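You operate a simulated robot arm through the tools that you are given. There is no shell and no other tool.

Carry out the task below with a simulated two-armed robot. There is one attempt and no reset: what you move stays moved.

JOB
Roll the air out of the zip pouch and zip it shut.
Fine: the roller goes back; the pouch ends on the finished-goods tray. Set down upright: roller. What is to be rubbed or washed off counts as gone when no trace of it is left.

Only the result counts: the job must be done as asked and must still hold three seconds after the hand-in. Knocking over, shifting, dropping, spilling or breaking anything else fails it.

ROBOT AND FRAMES
Two 7-joint arms with fingered hands on one trunk that stands fixed in place. Base frame: the origin is at the foot of the trunk, x ahead of it, y to its left, z up. Lengths are in m, angles in rad, forces in N, time in s.
The left shoulder is at [0.05, 0.214, 0.869], the right one opposite. With the tool pointing down near the work surface each hand reaches from about 0.34 to 0.88 m from the base axis, measured 20 degrees to its own side. Payload 3 kg a hand.
Tool frame (each hand has its own): the origin (TCP) lies between the finger pads and is the grasp point; the fingertips stand 0.026 m ahead of it; z points along the fingers, y is the line along which they close. The gripper opens to 0.132 m. The gripper's body begins 0.073 m behind the TCP. The gripper is a hand of 3 fingers: y runs from the thumb to the fingers, the wrist lies at [0, 0, -0.229] in the tool frame, and closing takes about 1.5 s.
Orientation is told as [roll, pitch, yaw] about the base's x, y, z axes, in that order, counted from this pose: with the fingers straight down and closing along the base's y, the tool's x points along the base's -x, its y along +y and its z along -z.

CONTROLS
- The arms move only by the tool step_arm. It takes "left_increments", "right_increments" or both (then of equal length, played together; a hand with none holds still); each is a list of rows, each an object (a shift or turn left out is 0, a gripper value left out holds the last) with "offset": the shift along the tool's x, y, z in units of 150 mm (1.0 is 150 mm), a list of three; "delta_rot": the turn, a rotation vector about the tool's x, y, z in units of 120 degrees (1.0 is 120 degrees), a list of three. In form: [{"offset": [dx, dy, dz], "delta_rot": [ax, ay, az]}, ...]. A call has 1 to 20 rows; each row is the pose to reach, as a shift and turn from the pose commanded when the call began, along the tool's axes at that moment. "left_grip" and "right_grip" are, for a hand that has rows, the gripper command, from -1 (shut) to 1 (fully open), values between in proportion, set as the call begins (left out, the last holds). A call with a number of a shift or a turn outside -1 to 1 is refused whole. Rows are played at 5 a second. More than 0.05 m and 0.15 rad between two rows, or a gripper value outside its range, and nothing of the call is played. Where a pose cannot be reached the arm comes as near as it can. A force on the tool above 80 N (or 10 N above the force at the start of the call, whichever is more), or a blocked arm, ends the call early, and 0.2 s more pass. The fingers move at their own pace (about 0.072 m/s each) and stop on an object; they squeeze with about 28 N. The grip force told is the motor's: it shows also when the fingers shut on nothing. Time passes only in rows, and 0.2 s behind the last, so rows that repeat a pose let the fingers close. The reply holds the time, the measured pose of the TCP, the force on the tool along the base axes, the opening and the grip force, in the units named above and with some noise, with the torque about the TCP (base axes, N m) and any sound that the robot's microphone picked up.
- Cameras (640 x 400 px; columns grow to the right, rows downward): "scene" is now at [0.0327, -0.0132, 1.5002]; the picture's right is [-0.17, -0.99, 0.00], its down [-0.66, 0.11, -0.75] and it looks along [0.74, -0.13, -0.67] (base axes); focal length 320 px, centre (320, 200). "left" rides on the left gripper at [-0.062, 0.003, -0.092] in its tool frame; the picture's right is [-0.05, -1.00, 0.00], its down [0.83, -0.04, -0.56] and it looks along [0.55, -0.03, 0.83] (tool axes); focal length 230 px, centre (320, 200). "right" rides on the right gripper at [0.061, 0.003, -0.092] in its tool frame; the picture's right is [-0.05, 1.00, 0.00], its down [-0.83, -0.04, -0.56] and it looks along [-0.55, -0.03, 0.83] (tool axes); focal length 230 px, centre (320, 200). There is no depth. A picture from a camera that has moved, and an enlarged one, comes with that camera's place and axes in the base frame and with its lens.
- camera(camera): a new picture of that camera. The clock stands still meanwhile.
- hand_shape(shape, hand): the hand has 3 fingers and takes this shape, open, in about a second: jaw (thumb against the fingers, like two jaws); tri (thumb and two fingers); tip (a fingertip pinch); poke (one finger out to press); point (the index stretched); flat (the hand flat); cup (the hand cupped); fist (a fist). The gripper value then closes the fingers along that shape, each until it touches; the sizes above hold for jaw. It gives what a move gives, with no picture.
- head_to(pan, tilt): turns the head with the scene camera to pan (to the left, within 1.501 rad either way) and tilt (down, from -0.506 to 1.204), counted from straight ahead of the robot. It gives what a move gives.
- close_up(camera, box): a new picture of the part [left, top, right, bottom] of that camera's present view, enlarged. The clock stands still meanwhile.
- hand_in(): hands the job in; it is judged then, once.

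Places have to be worked out from the pictures, the camera data and where the tool is seen. Open the grippers and draw the arms clear of the work before you hand the job in, unless the task says otherwise.

The tools are called as a command line: name --argument value ..., lists and objects as JSON in quotes. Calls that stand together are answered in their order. step_arm: Moves the arms, as the interface text tells. Its arguments: {"type":"object","properties":{"left_increments":{"type":"array","items":{"type":"object","properties":{"offset":{"type":"array","items":{"type":"number"}},"delta_rot":{"type":"array","items":{"type":"number"}}}}},"left_grip":{"type":"number"},"right_increments":{"type":"array","items":{"type":"object","properties":{"offset":{"type":"array","items":{"type":"number"}},"delta_rot":{"type":"array","items":{"type":"number"}}}}},"right_grip":{"type":"number"}},"required":[]} The other tools are called the same way: hand_shape (shape, hand) gives the hand a shape; head_to (pan, tilt) turns the head that bears the scene camera; camera (camera) takes a picture; close_up (camera, box) takes an enlarged picture of a part of a camera's view; hand_in () hands the job in.

At the start:

```text
t: 0.0
left_tcp_pos: [0.4352, -0.0316, 1.192]
left_tcp_rot: [0.001, 0.001, -0.522]
left_force: [0.0, 1.1, -0.6]
left_torque: [0.04, 0.01, 0.02]
left_width: 0.1319
left_grip_force: 0.0
left_shape: jaw
right_tcp_pos: [0.352, -0.4013, 1.2025]
right_tcp_rot: [0.001, 0.0, -0.52]
right_force: [0.2, 0.8, -0.5]
right_torque: [0.01, 0.03, -0.03]
right_width: 0.1318
right_grip_force: 0.0
right_shape: jaw
head pan, tilt: [-0.169, 0.728]
```

scene: 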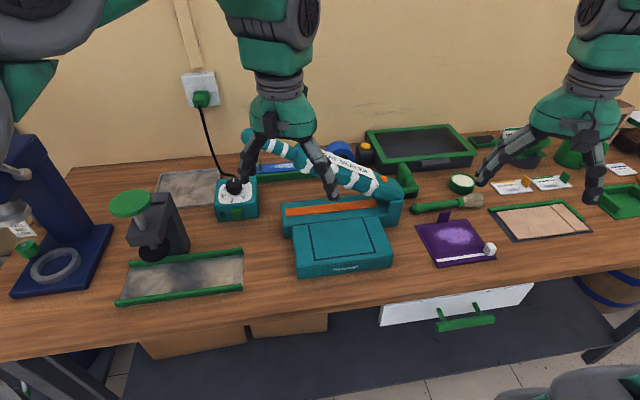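
right: 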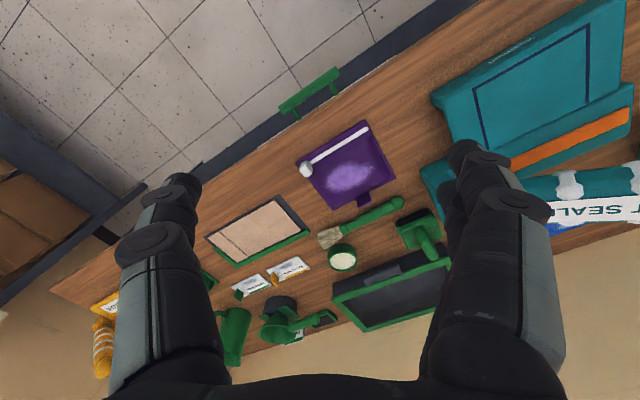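
left: 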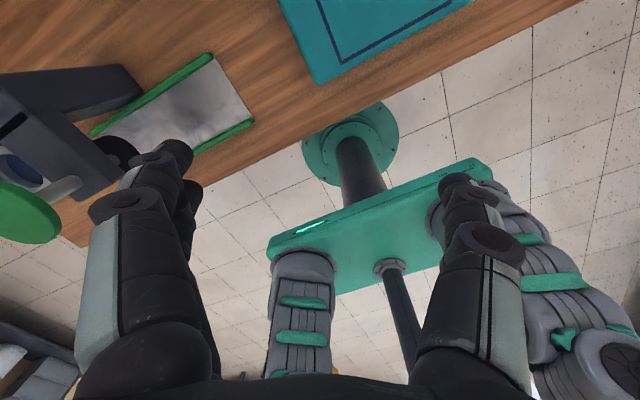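

The first pictures show a purple pouch with a white zip rail and slider in front on the right, and many other items around it. I take enlarged views to identify the roller and the finished-goods tray.

close_up --camera "scene" --box '[380, 120, 640, 282]'

close_up --camera "scene" --box '[130, 120, 420, 301]'

close_up --camera "right" --box '[200, 110, 480, 285]'

```text
2.46 times, centred on (510, 201) of scene
camera zoom: at [0.0327, -0.0132, 1.5002], right [-0.17, -0.99, 0.0], down [-0.66, 0.11, -0.75], along [0.74, -0.13, -0.67], focal length 788 px, centre (-148, 198)
```

zoom: 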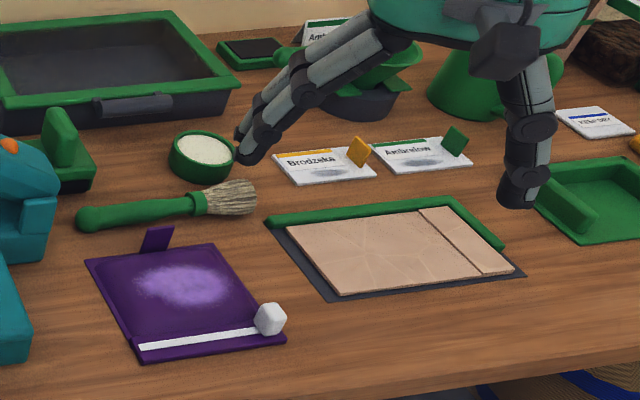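

```text
2.21 times, centred on (275, 210) of scene
camera zoom: at [0.0327, -0.0132, 1.5002], right [-0.17, -0.99, 0.0], down [-0.66, 0.11, -0.75], along [0.74, -0.13, -0.67], focal length 706 px, centre (419, 177)
```

zoom: 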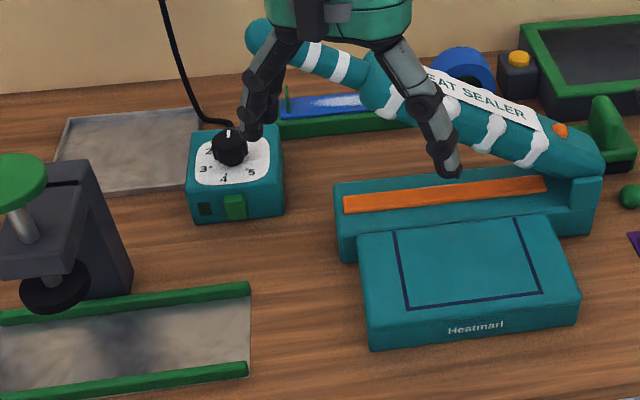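

```text
2.29 times, centred on (340, 198) of right
camera zoom: at [0.3002, -0.3672, 1.2951], right [0.54, 0.84, 0.0], down [0.7, -0.45, 0.56], along [0.47, -0.3, -0.83], focal length 526 px, centre (274, 206)
```

zoom: 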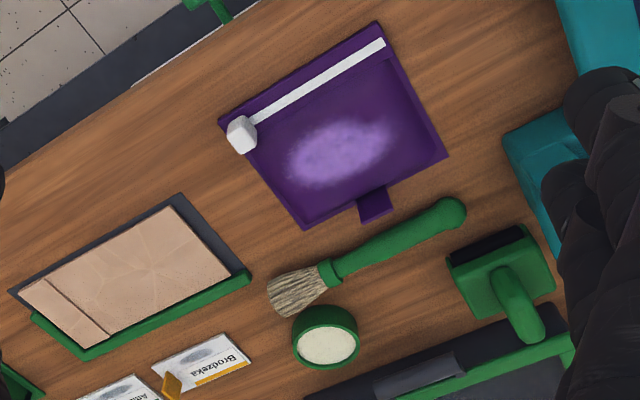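

I need to see the rest of the bench to find the roller and the finished-goods tray, so I pan the head to the right and look.

head_to --pan -0.75 --tilt 0.65

camera --camera "scene"

head_to --pan 0.6 --tilt 0.65

camera --camera "scene"

```text
t: 1.0
left_tcp_pos: [0.4349, -0.0314, 1.1914]
left_tcp_rot: [-0.001, -0.001, -0.521]
left_force: [-1.1, -0.3, -0.1]
left_torque: [0.02, -0.02, -0.04]
left_width: 0.1319
left_grip_force: 0.0
left_shape: jaw
right_tcp_pos: [0.3523, -0.4, 1.2032]
right_tcp_rot: [0.0, 0.001, -0.52]
right_force: [0.1, -0.1, 0.6]
right_torque: [0.0, 0.0, -0.01]
right_width: 0.1318
right_grip_force: 0.0
right_shape: jaw
head pan, tilt: [-0.75, 0.649]
```

```text
taken
```

scene: 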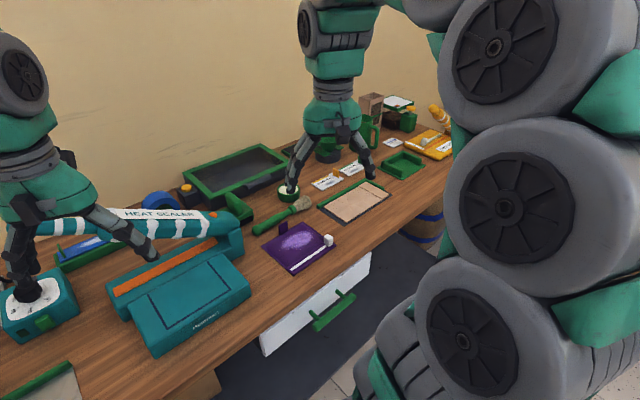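

```text
t: 2.5
left_tcp_pos: [0.4348, -0.0322, 1.1921]
left_tcp_rot: [0.0, -0.001, -0.52]
left_force: [-0.2, -0.3, -0.3]
left_torque: [-0.01, 0.04, 0.03]
left_width: 0.1321
left_grip_force: 0.0
left_shape: jaw
right_tcp_pos: [0.3525, -0.4005, 1.2017]
right_tcp_rot: [0.0, 0.001, -0.521]
right_force: [0.0, 0.3, -0.5]
right_torque: [0.0, -0.02, -0.04]
right_width: 0.132
right_grip_force: 0.0
right_shape: jaw
head pan, tilt: [0.6, 0.649]
```

```text
taken
```

scene: 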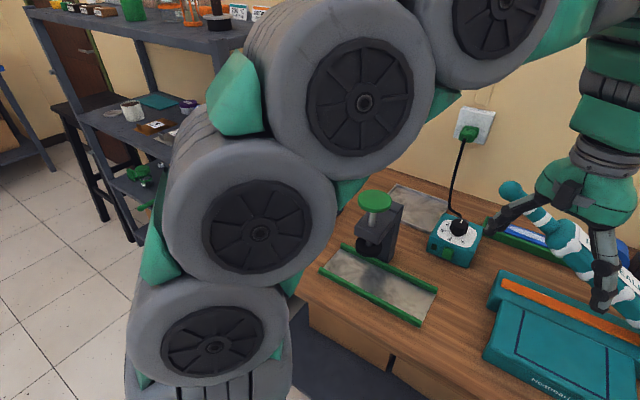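

I zoom on the left-hand machines from this head pose to see whether any of them is the roller.

close_up --camera "scene" --box '[300, 170, 500, 295]'

head_to --pan -0.6 --tilt 0.65

close_up --camera "scene" --box '[280, 80, 480, 205]'

close_up --camera "scene" --box '[180, 130, 380, 255]'

camera --camera "scene"

```text
3.20 times, centred on (400, 232) of scene
camera zoom: at [0.0218, 0.0499, 1.5069], right [0.56, -0.83, 0.0], down [-0.5, -0.34, -0.8], along [0.66, 0.45, -0.6], focal length 1024 px, centre (64, 96)
```

zoom: 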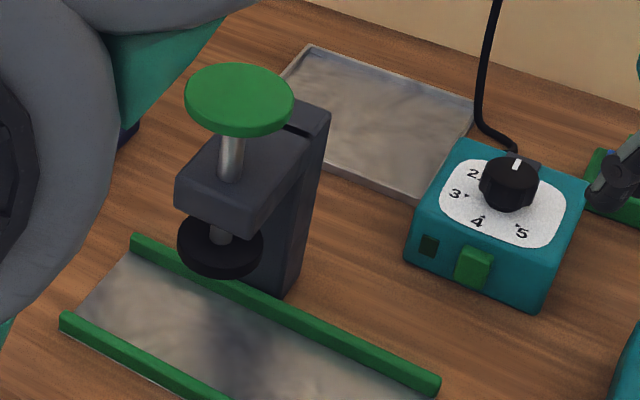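

```text
t: 3.9
left_tcp_pos: [0.4348, -0.0322, 1.193]
left_tcp_rot: [0.0, 0.0, -0.519]
left_force: [-0.4, 0.3, 0.4]
left_torque: [0.02, -0.01, 0.0]
left_width: 0.1318
left_grip_force: 0.0
left_shape: jaw
right_tcp_pos: [0.3515, -0.4004, 1.2019]
right_tcp_rot: [-0.002, 0.0, -0.52]
right_force: [0.2, 1.7, -0.1]
right_torque: [-0.01, -0.01, 0.04]
right_width: 0.132
right_grip_force: 0.1
right_shape: jaw
head pan, tilt: [-0.6, 0.649]
```

```text
3.20 times, centred on (380, 142) of scene
camera zoom: at [0.0217, -0.0481, 1.5069], right [-0.56, -0.83, 0.0], down [-0.5, 0.34, -0.8], along [0.66, -0.45, -0.6], focal length 1024 px, centre (128, 384)
```

zoom: 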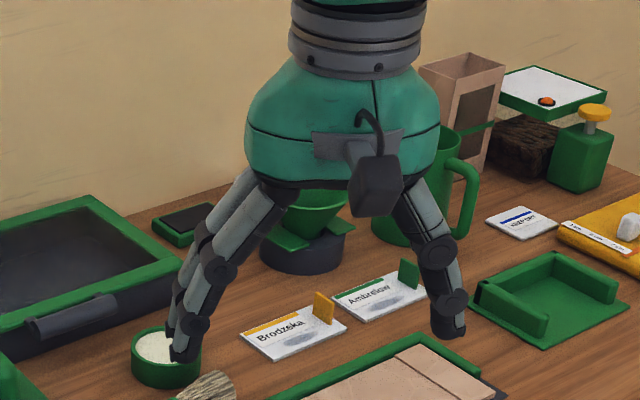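

```text
3.20 times, centred on (280, 192) of scene
camera zoom: at [0.0217, -0.0481, 1.5069], right [-0.56, -0.83, 0.0], down [-0.5, 0.34, -0.8], along [0.66, -0.45, -0.6], focal length 1024 px, centre (448, 224)
```

zoom: 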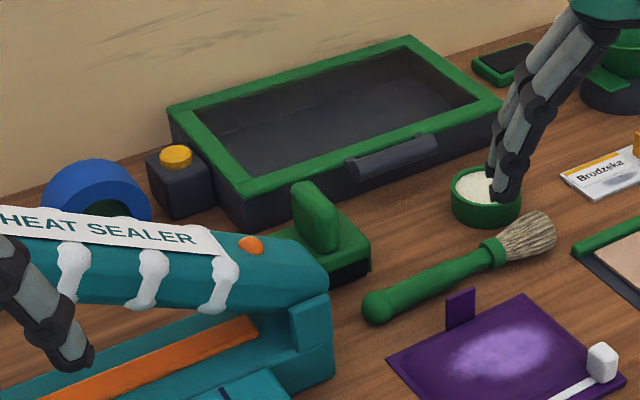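

```text
taken
```

scene: 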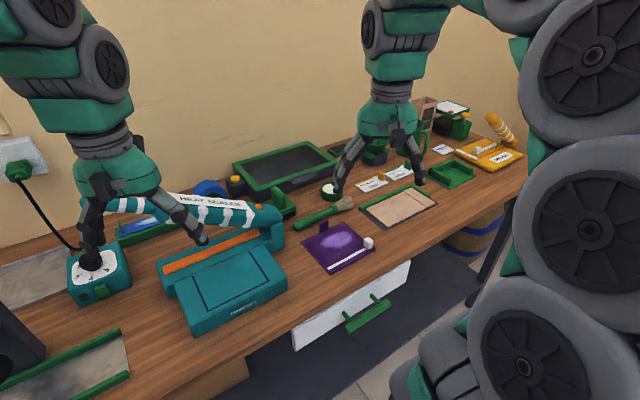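

There is another yellow object with a rail and something striped at the far right end; I zoom on it.

close_up --camera "scene" --box '[420, 85, 548, 165]'

head_to --pan -0.95 --tilt 0.55

camera --camera "scene"

```text
5.00 times, centred on (484, 125) of scene
camera zoom: at [0.0217, -0.0481, 1.5069], right [-0.56, -0.83, 0.0], down [-0.5, 0.34, -0.8], along [0.66, -0.45, -0.6], focal length 1600 px, centre (-500, 575)
```

zoom: 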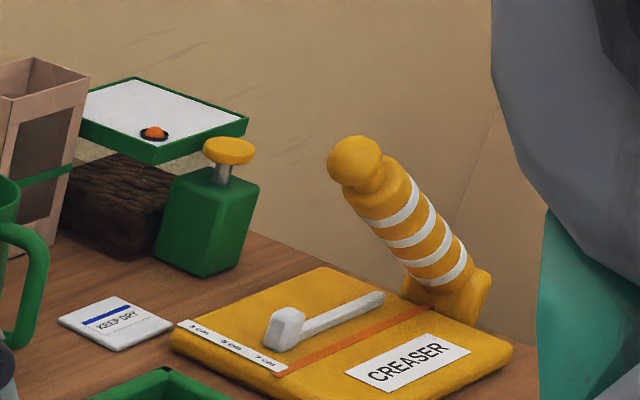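

```text
t: 4.7
left_tcp_pos: [0.4346, -0.0318, 1.1929]
left_tcp_rot: [0.0, -0.001, -0.523]
left_force: [-0.3, 0.2, 0.0]
left_torque: [-0.02, 0.01, 0.01]
left_width: 0.1316
left_grip_force: 0.0
left_shape: jaw
right_tcp_pos: [0.3525, -0.4004, 1.2023]
right_tcp_rot: [0.0, -0.001, -0.52]
right_force: [0.3, -0.5, 0.5]
right_torque: [0.01, 0.02, -0.01]
right_width: 0.1318
right_grip_force: 0.0
right_shape: jaw
head pan, tilt: [-0.949, 0.55]
```

```text
taken
```

scene: 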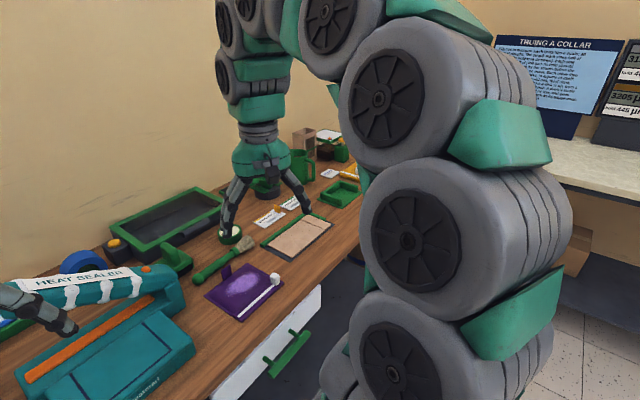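

The green block with a dark underside and an upright handle next to the heat sealer is my roller candidate; the bench top is at about z = 0.90 by triangulating the pouch. Next I look straight ahead and left with the head to examine candidates for the finished-goods tray.

head_to --pan 0.2 --tilt 0.85

camera --camera "scene"

head_to --pan -0.3 --tilt 0.6

camera --camera "scene"

head_to --pan -1.3 --tilt 0.6

camera --camera "scene"

head_to --pan 1.3 --tilt 0.6

camera --camera "scene"

```text
t: 6.1
left_tcp_pos: [0.4339, -0.0326, 1.1914]
left_tcp_rot: [0.0, 0.001, -0.522]
left_force: [0.4, -0.8, 0.6]
left_torque: [0.01, -0.01, -0.02]
left_width: 0.1321
left_grip_force: 0.1
left_shape: jaw
right_tcp_pos: [0.3522, -0.4012, 1.2023]
right_tcp_rot: [0.0, 0.0, -0.522]
right_force: [0.2, 0.0, -0.1]
right_torque: [-0.03, -0.02, 0.0]
right_width: 0.1321
right_grip_force: 0.0
right_shape: jaw
head pan, tilt: [0.201, 0.85]
```

```text
taken
```

scene: 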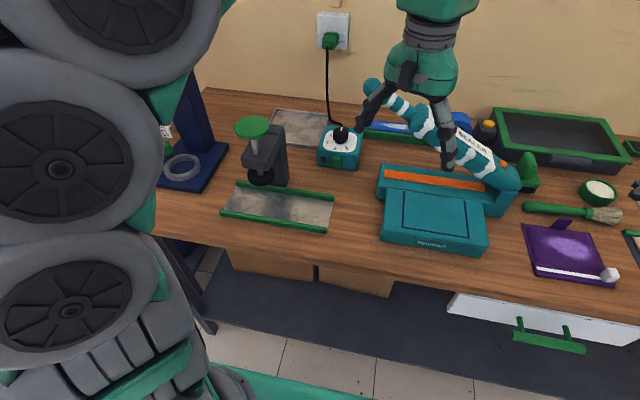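

```text
t: 7.0
left_tcp_pos: [0.4356, -0.031, 1.1929]
left_tcp_rot: [0.0, 0.0, -0.521]
left_force: [-0.3, 0.5, 0.7]
left_torque: [0.01, 0.03, 0.02]
left_width: 0.1317
left_grip_force: 0.1
left_shape: jaw
right_tcp_pos: [0.3505, -0.3999, 1.2026]
right_tcp_rot: [-0.001, -0.002, -0.522]
right_force: [0.1, -0.8, 0.1]
right_torque: [-0.01, -0.02, -0.02]
right_width: 0.132
right_grip_force: 0.0
right_shape: jaw
head pan, tilt: [-0.3, 0.6]
```

```text
taken
```

scene: 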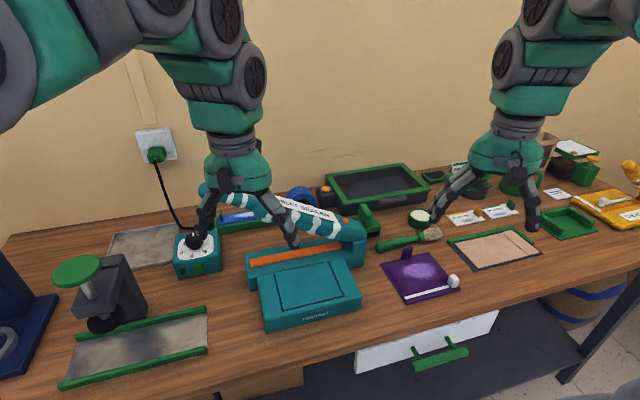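

```text
t: 8.3
left_tcp_pos: [0.4358, -0.0317, 1.1908]
left_tcp_rot: [0.0, -0.001, -0.518]
left_force: [-0.6, 0.2, 0.3]
left_torque: [-0.01, 0.02, 0.03]
left_width: 0.132
left_grip_force: 0.0
left_shape: jaw
right_tcp_pos: [0.3513, -0.4012, 1.2025]
right_tcp_rot: [0.0, 0.002, -0.52]
right_force: [-0.7, 0.0, -0.4]
right_torque: [-0.03, 0.0, -0.01]
right_width: 0.1319
right_grip_force: 0.2
right_shape: jaw
head pan, tilt: [-1.3, 0.6]
```

```text
taken
```

scene: 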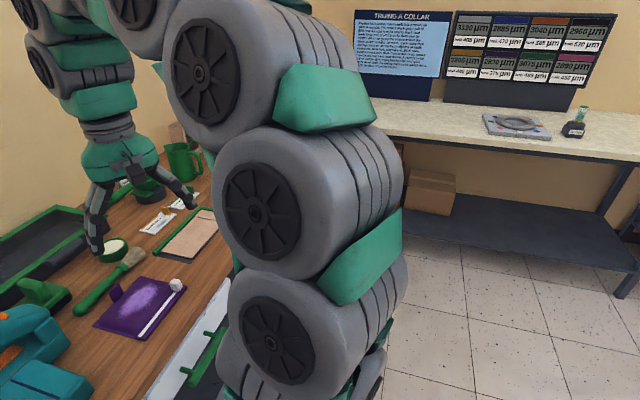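

```text
t: 10.6
left_tcp_pos: [0.4357, -0.0317, 1.1912]
left_tcp_rot: [0.0, 0.0, -0.522]
left_force: [-0.1, -0.8, -0.7]
left_torque: [-0.02, -0.04, 0.0]
left_width: 0.1318
left_grip_force: 0.0
left_shape: jaw
right_tcp_pos: [0.3511, -0.4001, 1.2015]
right_tcp_rot: [0.0, 0.0, -0.519]
right_force: [0.7, -0.4, -0.2]
right_torque: [0.03, -0.02, -0.02]
right_width: 0.1318
right_grip_force: 0.0
right_shape: jaw
head pan, tilt: [1.3, 0.6]
```

```text
taken
```

scene: 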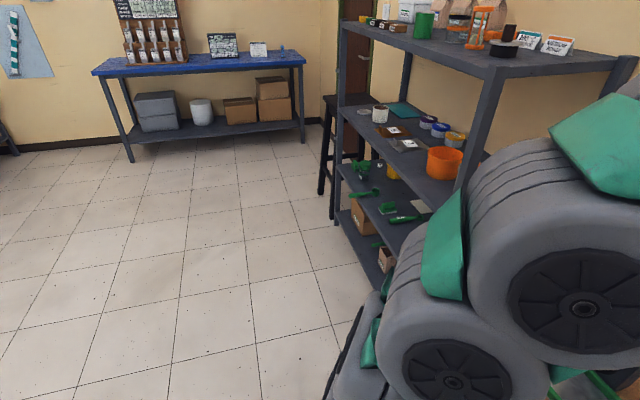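

The head sweep shows only this bench is within reach. I return the head to the bench and zoom in tightly on the roller candidate and the tray candidates.

head_to --pan -0.4 --tilt 0.7

camera --camera "scene"

close_up --camera "right" --box '[370, 180, 498, 260]'

close_up --camera "right" --box '[180, 240, 340, 340]'

```text
t: 12.3
left_tcp_pos: [0.4345, -0.0313, 1.1931]
left_tcp_rot: [0.001, -0.001, -0.518]
left_force: [-0.3, 0.4, 0.4]
left_torque: [0.0, -0.01, 0.02]
left_width: 0.1321
left_grip_force: 0.2
left_shape: jaw
right_tcp_pos: [0.3523, -0.4018, 1.202]
right_tcp_rot: [-0.001, 0.001, -0.518]
right_force: [0.3, -0.1, 0.2]
right_torque: [0.03, 0.0, -0.03]
right_width: 0.1321
right_grip_force: 0.1
right_shape: jaw
head pan, tilt: [-0.4, 0.7]
```

```text
taken
```

scene: 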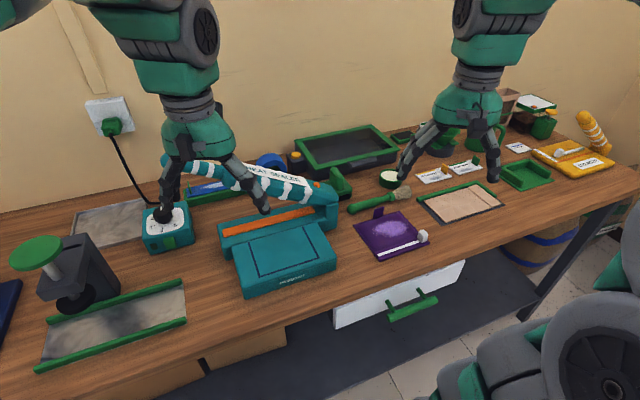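

```text
5.00 times, centred on (434, 220) of right
camera zoom: at [0.3002, -0.3672, 1.2951], right [0.54, 0.84, 0.0], down [0.7, -0.45, 0.56], along [0.47, -0.3, -0.83], focal length 1150 px, centre (-250, 100)
```

zoom: 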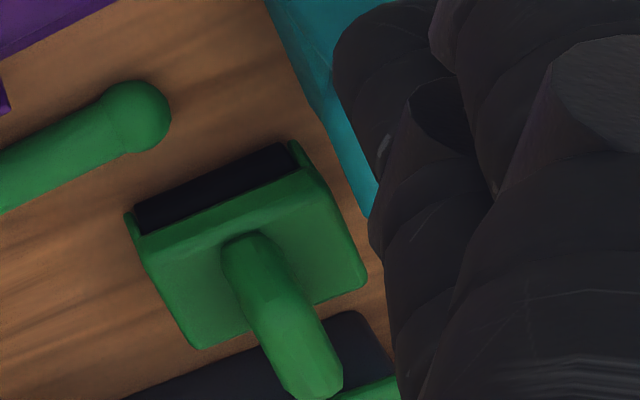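

```text
4.00 times, centred on (260, 290) of right
camera zoom: at [0.3002, -0.3672, 1.2951], right [0.54, 0.84, 0.0], down [0.7, -0.45, 0.56], along [0.47, -0.3, -0.83], focal length 920 px, centre (560, -160)
```

zoom: 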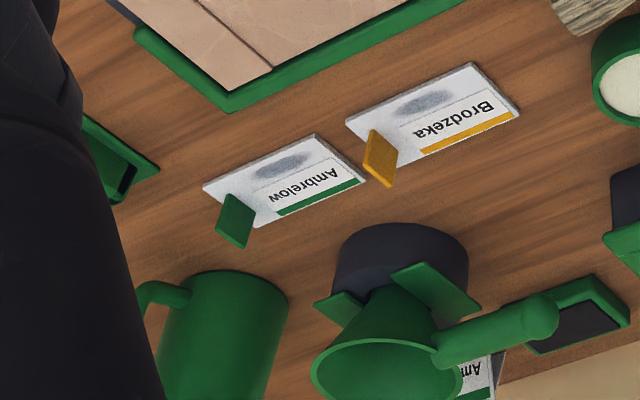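

The zoom confirms the green tool: a green housing with a black roller at its underside and an upright handle. Now I need to decide which tray is the finished-goods tray, so I zoom on the small green tray, the grey metal tray and the big dark tray.

close_up --camera "scene" --box '[480, 120, 640, 220]'

close_up --camera "scene" --box '[270, 110, 430, 210]'

close_up --camera "scene" --box '[30, 180, 222, 300]'

close_up --camera "scene" --box '[340, 190, 440, 270]'

```text
4.00 times, centred on (560, 170) of scene
camera zoom: at [0.0284, -0.0321, 1.5026], right [-0.39, -0.92, 0.0], down [-0.59, 0.25, -0.76], along [0.7, -0.3, -0.64], focal length 1280 px, centre (-640, 320)
```

zoom: 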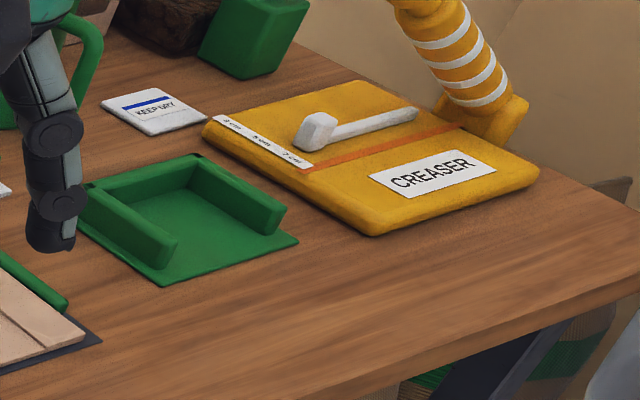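

```text
4.00 times, centred on (350, 160) of scene
camera zoom: at [0.0284, -0.0321, 1.5026], right [-0.39, -0.92, 0.0], down [-0.59, 0.25, -0.76], along [0.7, -0.3, -0.64], focal length 1280 px, centre (200, 360)
```

zoom: 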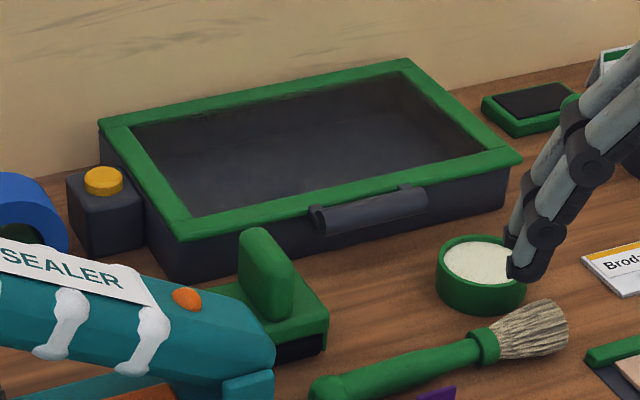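

```text
3.33 times, centred on (126, 240) of scene
camera zoom: at [0.0284, -0.0321, 1.5026], right [-0.39, -0.92, 0.0], down [-0.59, 0.25, -0.76], along [0.7, -0.3, -0.64], focal length 1067 px, centre (967, 67)
```

zoom: 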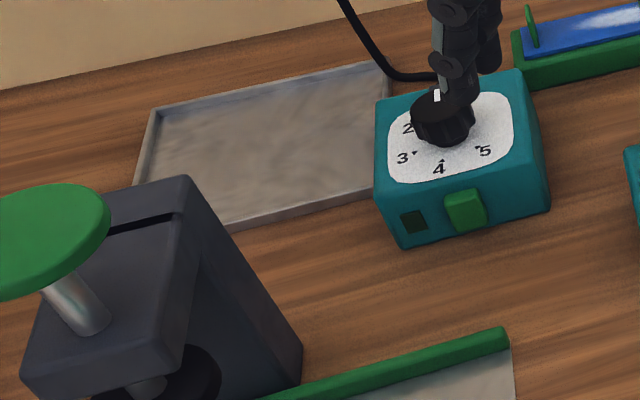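

```text
5.00 times, centred on (390, 230) of scene
camera zoom: at [0.0284, -0.0321, 1.5026], right [-0.39, -0.92, 0.0], down [-0.59, 0.25, -0.76], along [0.7, -0.3, -0.64], focal length 1600 px, centre (-30, 50)
```

zoom: 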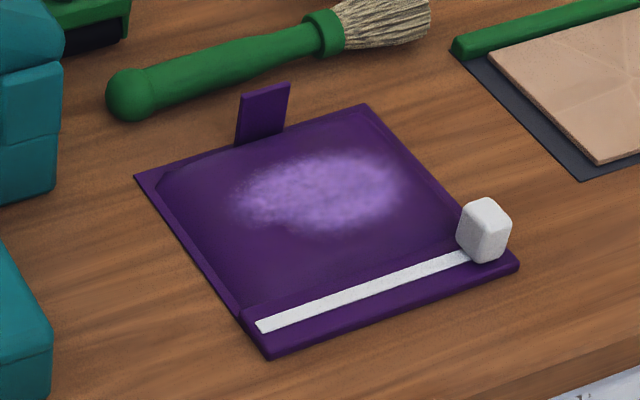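

The pouch lies axis-aligned at about x 0.424–0.557, y −0.353…−0.499, with an upright tab on its rear edge and the zip slider at the right end; the roller stands at about (0.69, −0.363) with its handle top near z 1.0. The plain grey metal tray (x 0.72–0.90, y 0.16–0.34) is the only one the pouch fits in within reach. I move the right hand closer and straighten its yaw to inspect the roller.

step_arm --right_increments '[{"offset": [-0.192, 0.168, 0.083], "delta_rot": [0, 0, -0.062]}, {"offset": [-0.384, 0.335, 0.167], "delta_rot": [0, 0, -0.124]}, {"offset": [-0.577, 0.503, 0.25], "delta_rot": [0, 0, -0.186]}, {"offset": [-0.769, 0.671, 0.333], "delta_rot": [0, 0, -0.248]}]' --right_grip 1

camera --camera "right"

camera --camera "scene"

```text
t: 13.3
left_tcp_pos: [0.4344, -0.0316, 1.1932]
left_tcp_rot: [0.0, -0.001, -0.522]
left_force: [-0.1, 1.0, 0.5]
left_torque: [-0.05, 0.03, 0.02]
left_width: 0.132
left_grip_force: 0.0
left_shape: jaw
right_tcp_pos: [0.5028, -0.3712, 1.1516]
right_tcp_rot: [0.0, 0.0, 0.001]
right_force: [0.5, -1.0, 0.5]
right_torque: [0.02, 0.05, 0.01]
right_width: 0.132
right_grip_force: 0.0
right_shape: jaw
head pan, tilt: [-0.4, 0.7]
```

```text
taken
camera right: at [0.4412, -0.3676, 1.2443], right [0.05, 1.0, 0.0], down [0.83, -0.04, 0.55], along [0.55, -0.03, -0.83], focal length 230 px, centre (320, 200)
```

right: 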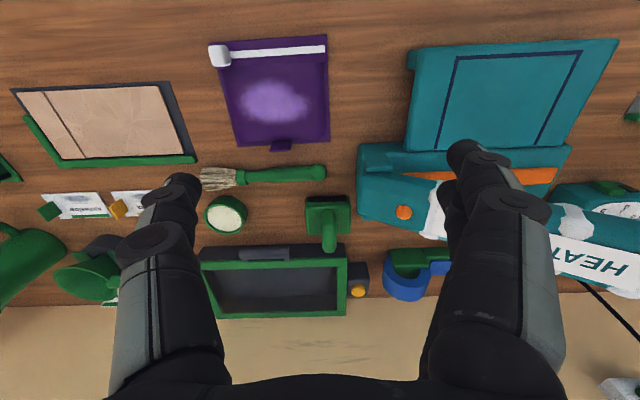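

```text
taken
```

scene: 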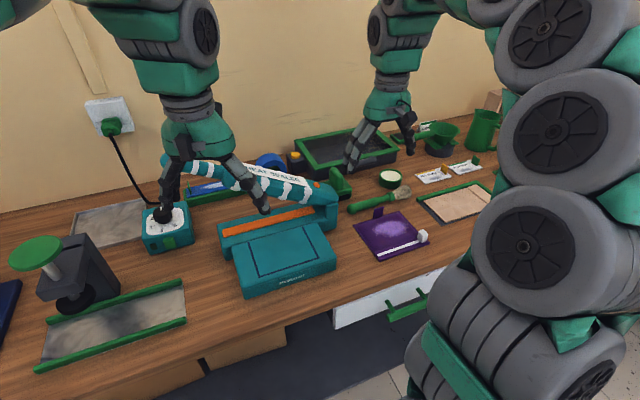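

The arm moved as commanded. I zoom in on the roller and pouch through the right hand's camera.

close_up --camera "right" --box '[278, 180, 374, 260]'

close_up --camera "right" --box '[190, 20, 350, 160]'

```text
5.00 times, centred on (326, 220) of right
camera zoom: at [0.4412, -0.3676, 1.2443], right [0.05, 1.0, 0.0], down [0.83, -0.04, 0.55], along [0.55, -0.03, -0.83], focal length 1150 px, centre (290, 100)
```

zoom: 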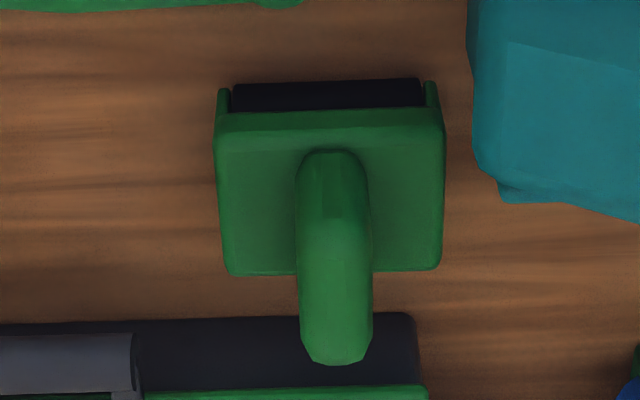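

```text
2.86 times, centred on (270, 90) of right
camera zoom: at [0.4412, -0.3676, 1.2443], right [0.05, 1.0, 0.0], down [0.83, -0.04, 0.55], along [0.55, -0.03, -0.83], focal length 657 px, centre (463, 514)
```

zoom: 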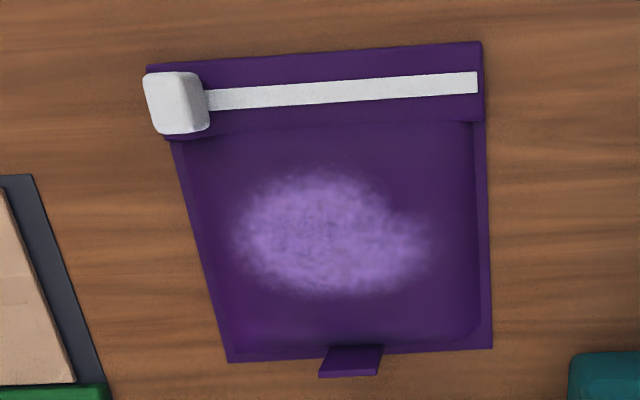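

Handle of the roller is about 0.024 m thick in y, centred near (0.69, −0.366), so a yaw‑0 grip fits it. I take close-ups from the scene camera to refine the roller's profile and height.

close_up --camera "scene" --box '[300, 150, 380, 210]'

close_up --camera "scene" --box '[150, 130, 350, 300]'

```text
6.67 times, centred on (340, 180) of scene
camera zoom: at [0.0284, -0.0322, 1.5026], right [-0.39, -0.92, 0.0], down [-0.59, 0.25, -0.76], along [0.7, -0.3, -0.64], focal length 2133 px, centre (187, 333)
```

zoom: 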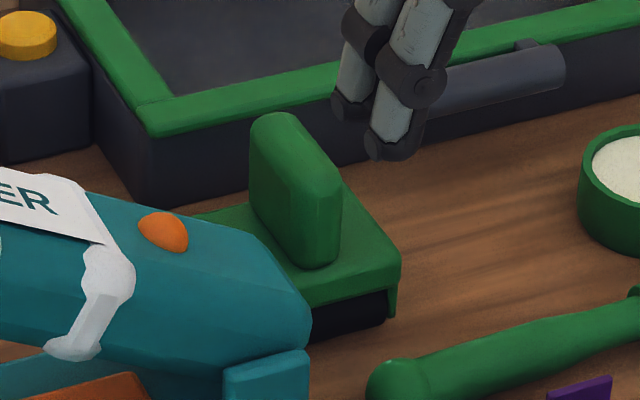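

```text
2.35 times, centred on (250, 215) of scene
camera zoom: at [0.0284, -0.0322, 1.5026], right [-0.39, -0.92, 0.0], down [-0.59, 0.25, -0.76], along [0.7, -0.3, -0.64], focal length 753 px, centre (485, 165)
```

zoom: 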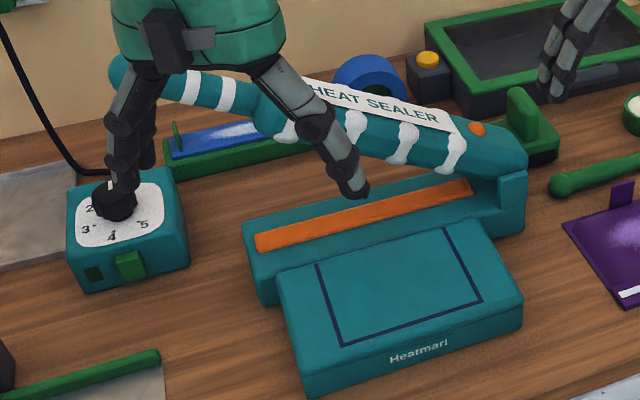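

The handle is a plate at x 0.668–0.712, y −0.366±0.01, z 0.93–0.985; the heat-sealer head (top z ≈ 1.02) comes to within about y −0.32 of it, so I approach with a narrow opening. I move the right hand above the roller first.

step_arm --right_increments '[{"offset": [-0.245, 0.008, 0.05]}, {"offset": [-0.49, 0.017, 0.1]}, {"offset": [-0.735, 0.025, 0.15]}, {"offset": [-0.98, 0.033, 0.2]}, {"offset": [-0.98, 0.033, 0.2]}]' --right_grip -0.1

camera --camera "right"

close_up --camera "scene" --box '[260, 90, 420, 210]'

```text
t: 14.6
left_tcp_pos: [0.4348, -0.0308, 1.1922]
left_tcp_rot: [0.0, 0.0, -0.522]
left_force: [-0.2, 0.7, -1.0]
left_torque: [0.02, -0.02, -0.03]
left_width: 0.1317
left_grip_force: 0.0
left_shape: jaw
right_tcp_pos: [0.6504, -0.3681, 1.121]
right_tcp_rot: [0.0, 0.0, 0.0]
right_force: [-0.2, 1.2, -0.3]
right_torque: [0.0, 0.01, 0.03]
right_width: 0.06
right_grip_force: 0.1
right_shape: jaw
head pan, tilt: [-0.4, 0.7]
```

```text
taken
camera right: at [0.5883, -0.3646, 1.214], right [0.05, 1.0, 0.0], down [0.83, -0.04, 0.56], along [0.55, -0.03, -0.83], focal length 230 px, centre (320, 200)
```

right: 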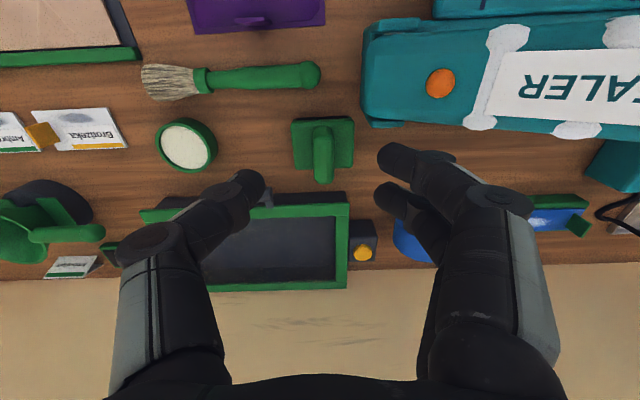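

```text
3.33 times, centred on (340, 150) of scene
camera zoom: at [0.0284, -0.0321, 1.5026], right [-0.39, -0.92, 0.0], down [-0.59, 0.25, -0.76], along [0.7, -0.3, -0.64], focal length 1067 px, centre (253, 367)
```

zoom: 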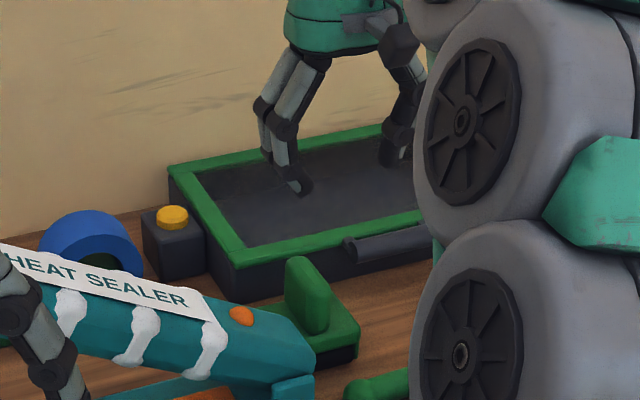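

The handle sits at y ≈ −0.367 as estimated, between thumb and fingers. I shift 40 mm ahead and lower to about z 1.03, then look again before closing in.

step_arm --right_increments '[{"offset": [-0.267, 0.007, 0.0]}, {"offset": [-0.267, 0.007, 0.2]}, {"offset": [-0.267, 0.007, 0.4]}, {"offset": [-0.267, 0.007, 0.6]}]'

camera --camera "right"

close_up --camera "scene" --box '[260, 110, 420, 210]'

```text
t: 15.6
left_tcp_pos: [0.4344, -0.0312, 1.1922]
left_tcp_rot: [0.0, -0.001, -0.52]
left_force: [-0.1, 0.2, -0.5]
left_torque: [0.05, 0.04, 0.01]
left_width: 0.1318
left_grip_force: 0.1
left_shape: jaw
right_tcp_pos: [0.6894, -0.3671, 1.0326]
right_tcp_rot: [0.001, 0.0, -0.001]
right_force: [-0.5, 0.8, 0.7]
right_torque: [0.0, 0.0, 0.0]
right_width: 0.0601
right_grip_force: 0.1
right_shape: jaw
head pan, tilt: [-0.4, 0.7]
```

```text
taken
camera right: at [0.6266, -0.3638, 1.1261], right [0.05, 1.0, 0.0], down [0.83, -0.04, 0.56], along [0.55, -0.03, -0.83], focal length 230 px, centre (320, 200)
```

right: 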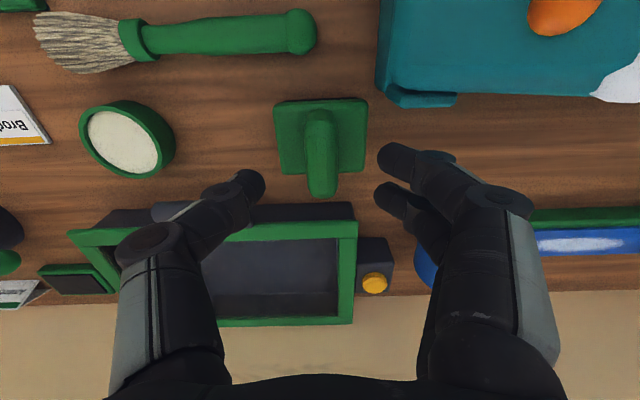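

```text
4.00 times, centred on (340, 160) of scene
camera zoom: at [0.0284, -0.0322, 1.5026], right [-0.39, -0.92, 0.0], down [-0.59, 0.25, -0.76], along [0.7, -0.3, -0.64], focal length 1280 px, centre (240, 360)
```

zoom: 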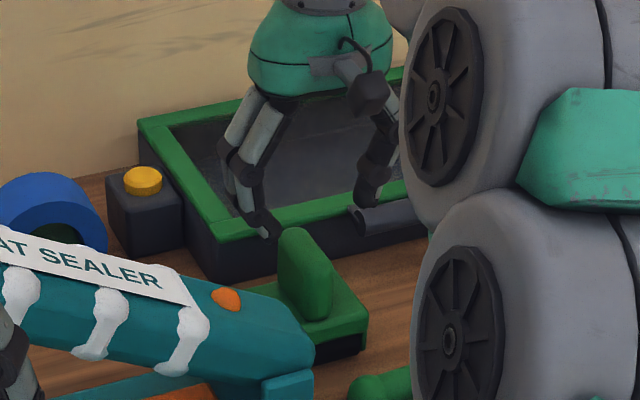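

Handle is centred between the fingers; I lower to z ≈ 0.968 (fingertips just above the housing) and then close.

step_arm --right_increments '[{"offset": [0, 0, 0.15]}, {"offset": [0, 0, 0.3]}, {"offset": [0, 0, 0.42]}, {"offset": [0, 0, 0.42]}]'

camera --camera "right"

close_up --camera "scene" --box '[260, 110, 420, 210]'

```text
t: 16.6
left_tcp_pos: [0.434, -0.0312, 1.1926]
left_tcp_rot: [0.0, 0.0, -0.521]
left_force: [0.1, 0.3, 0.0]
left_torque: [0.04, 0.04, 0.0]
left_width: 0.1318
left_grip_force: 0.1
left_shape: jaw
right_tcp_pos: [0.6875, -0.366, 0.9696]
right_tcp_rot: [-0.001, 0.001, -0.002]
right_force: [1.0, 0.8, -0.6]
right_torque: [0.02, 0.01, 0.0]
right_width: 0.0599
right_grip_force: 0.1
right_shape: jaw
head pan, tilt: [-0.4, 0.7]
```

```text
taken
camera right: at [0.6264, -0.3624, 1.0626], right [0.05, 1.0, 0.0], down [0.83, -0.04, 0.55], along [0.55, -0.03, -0.83], focal length 230 px, centre (320, 200)
```

right: 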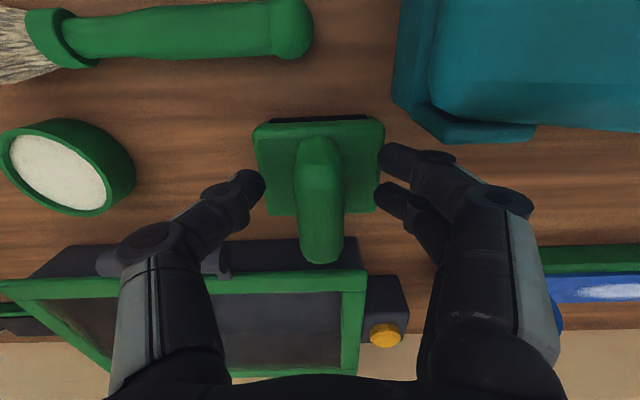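

```text
4.00 times, centred on (340, 160) of scene
camera zoom: at [0.0283, -0.0322, 1.5026], right [-0.39, -0.92, 0.0], down [-0.59, 0.25, -0.76], along [0.7, -0.3, -0.64], focal length 1280 px, centre (240, 360)
```

zoom: 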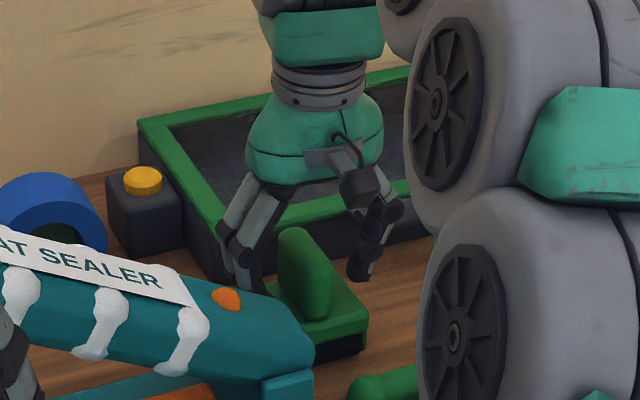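

Fingers straddle the handle properly. I close the right gripper on it.

step_arm --right_increments '[{"offset": [0, 0, 0]}, {"offset": [0, 0, 0]}, {"offset": [0, 0, 0]}, {"offset": [0, 0, 0]}, {"offset": [0, 0, 0]}, {"offset": [0, 0, 0]}]' --right_grip -1

camera --camera "right"

```text
t: 17.9
left_tcp_pos: [0.4357, -0.0312, 1.1914]
left_tcp_rot: [0.0, 0.002, -0.52]
left_force: [0.3, -0.4, -0.3]
left_torque: [0.0, 0.0, -0.01]
left_width: 0.1315
left_grip_force: 0.0
left_shape: jaw
right_tcp_pos: [0.6873, -0.3646, 0.9697]
right_tcp_rot: [0.001, 0.001, -0.002]
right_force: [0.3, -0.4, 0.1]
right_torque: [0.02, 0.01, -0.01]
right_width: 0.0189
right_grip_force: 28.1
right_shape: jaw
head pan, tilt: [-0.4, 0.7]
```

```text
taken
camera right: at [0.6265, -0.3623, 1.0628], right [0.05, 1.0, 0.0], down [0.83, -0.04, 0.56], along [0.55, -0.03, -0.83], focal length 230 px, centre (320, 200)
```

right: 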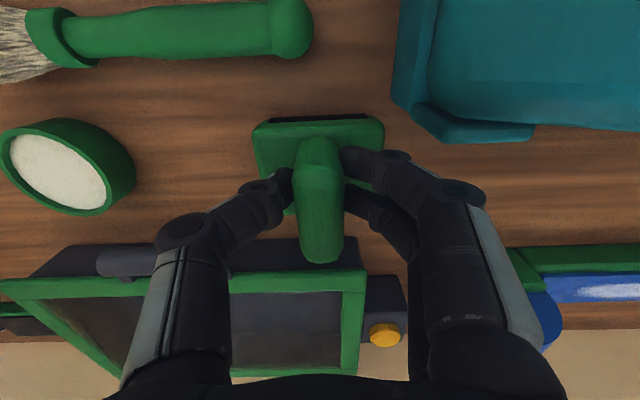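

The grip holds (width 0.019, 28 N); the rest pose to remember is TCP (0.687, −0.365, 0.970), yaw 0. I lift the roller 0.11 m straight up and check it from the scene camera.

step_arm --right_increments '[{"offset": [0, 0, -0.1]}, {"offset": [0, 0, -0.3]}, {"offset": [0, 0, -0.5]}, {"offset": [0, 0, -0.73]}, {"offset": [0, 0, -0.73]}]'

camera --camera "right"

close_up --camera "scene" --box '[260, 90, 420, 210]'

```text
t: 19.1
left_tcp_pos: [0.4355, -0.0305, 1.1929]
left_tcp_rot: [0.0, 0.0, -0.521]
left_force: [-0.2, -0.3, -0.8]
left_torque: [0.01, -0.04, -0.01]
left_width: 0.132
left_grip_force: 0.1
left_shape: jaw
right_tcp_pos: [0.6892, -0.3655, 1.0791]
right_tcp_rot: [-0.001, 0.0, -0.001]
right_force: [-0.3, -0.5, -2.4]
right_torque: [-0.03, 0.03, -0.01]
right_width: 0.0186
right_grip_force: 27.9
right_shape: jaw
head pan, tilt: [-0.4, 0.7]
```

```text
taken
camera right: at [0.6274, -0.3625, 1.1715], right [0.05, 1.0, 0.0], down [0.83, -0.04, 0.55], along [0.55, -0.03, -0.83], focal length 230 px, centre (320, 200)
```

right: 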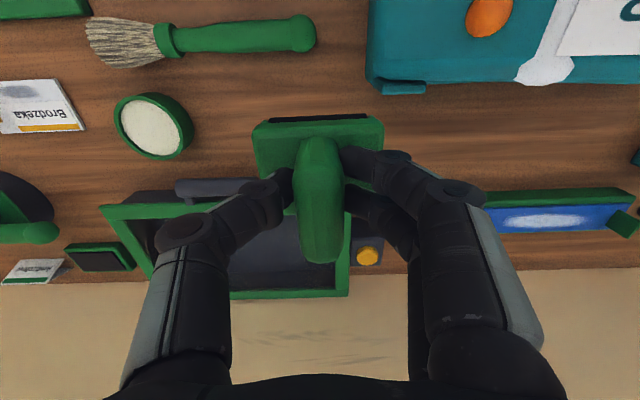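

```text
3.33 times, centred on (340, 150) of scene
camera zoom: at [0.0284, -0.0322, 1.5026], right [-0.39, -0.92, 0.0], down [-0.59, 0.25, -0.76], along [0.7, -0.3, -0.64], focal length 1067 px, centre (253, 367)
```

zoom: 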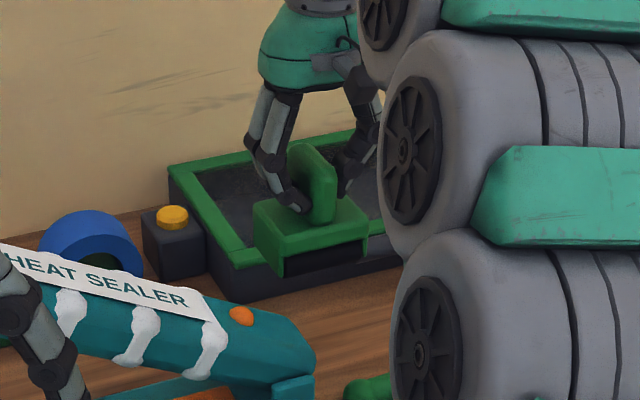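

The roller is up. I zoom tighter on its underside from the scene camera.

close_up --camera "scene" --box '[315, 125, 365, 165]'

```text
10.00 times, centred on (340, 145) of scene
camera zoom: at [0.0284, -0.0322, 1.5026], right [-0.39, -0.92, 0.0], down [-0.59, 0.25, -0.76], along [0.7, -0.3, -0.64], focal length 3200 px, centre (120, 750)
```

zoom: 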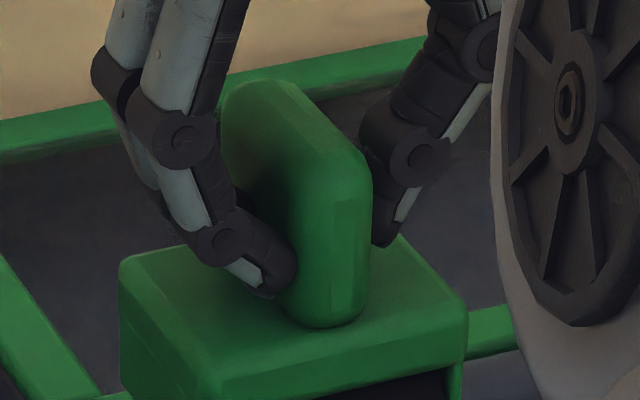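

I look just below that, at the black part of the roller.

close_up --camera "scene" --box '[315, 145, 365, 185]'

```text
10.00 times, centred on (340, 165) of scene
camera zoom: at [0.0284, -0.0322, 1.5026], right [-0.39, -0.92, 0.0], down [-0.59, 0.25, -0.76], along [0.7, -0.3, -0.64], focal length 3200 px, centre (120, 550)
```

zoom: 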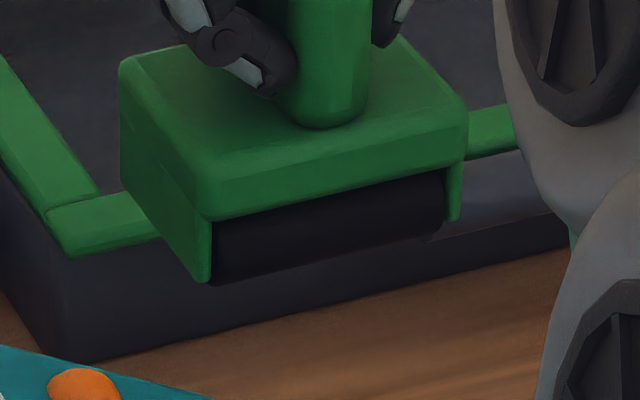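

The black roller sits under the housing, but I need to know where its contact line lies. I bring it halfway to the pouch and tilt the hand by 40° so the head camera sees the underside.

step_arm --right_increments '[{"offset": [0.133, -0.053, -0.04], "delta_rot": [0, 0.066, 0]}, {"offset": [0.267, -0.107, -0.08], "delta_rot": [0, 0.133, 0]}, {"offset": [0.4, -0.16, -0.12], "delta_rot": [0, 0.2, 0]}, {"offset": [0.533, -0.213, -0.16], "delta_rot": [0, 0.266, 0]}, {"offset": [0.667, -0.267, -0.2], "delta_rot": [0, 0.333, 0]}]'

camera --camera "scene"

close_up --camera "scene" --box '[320, 110, 420, 200]'

```text
t: 20.4
left_tcp_pos: [0.4353, -0.0315, 1.1934]
left_tcp_rot: [0.001, 0.0, -0.523]
left_force: [0.4, 0.9, 0.1]
left_torque: [-0.02, 0.0, 0.03]
left_width: 0.1316
left_grip_force: 0.0
left_shape: jaw
right_tcp_pos: [0.5004, -0.3488, 1.0013]
right_tcp_rot: [-0.001, 0.618, -0.001]
right_force: [0.9, -0.6, -2.5]
right_torque: [0.0, -0.05, 0.02]
right_width: 0.0181
right_grip_force: 28.9
right_shape: jaw
right hand out of reach, approached as far as the arm can: row 2, 3, 4, 5
head pan, tilt: [-0.4, 0.7]
```

```text
taken
```

scene: 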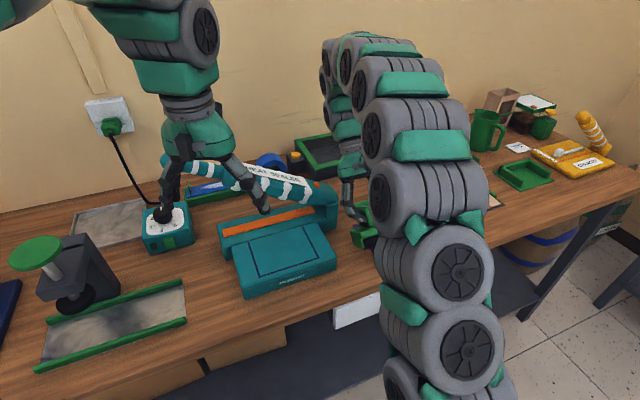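

```text
4.44 times, centred on (370, 155) of scene
camera zoom: at [0.0285, -0.032, 1.5026], right [-0.39, -0.92, 0.0], down [-0.59, 0.25, -0.76], along [0.7, -0.3, -0.64], focal length 1422 px, centre (98, 400)
```

zoom: 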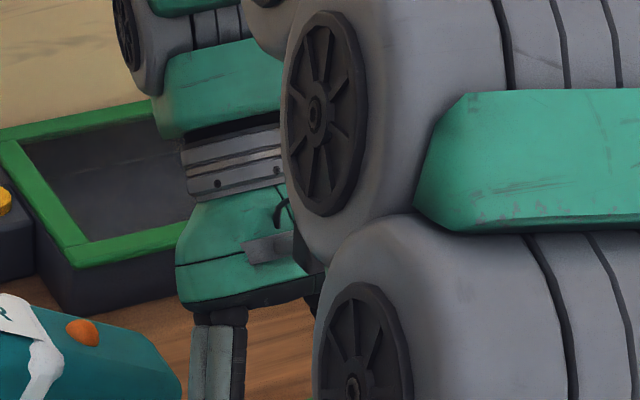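

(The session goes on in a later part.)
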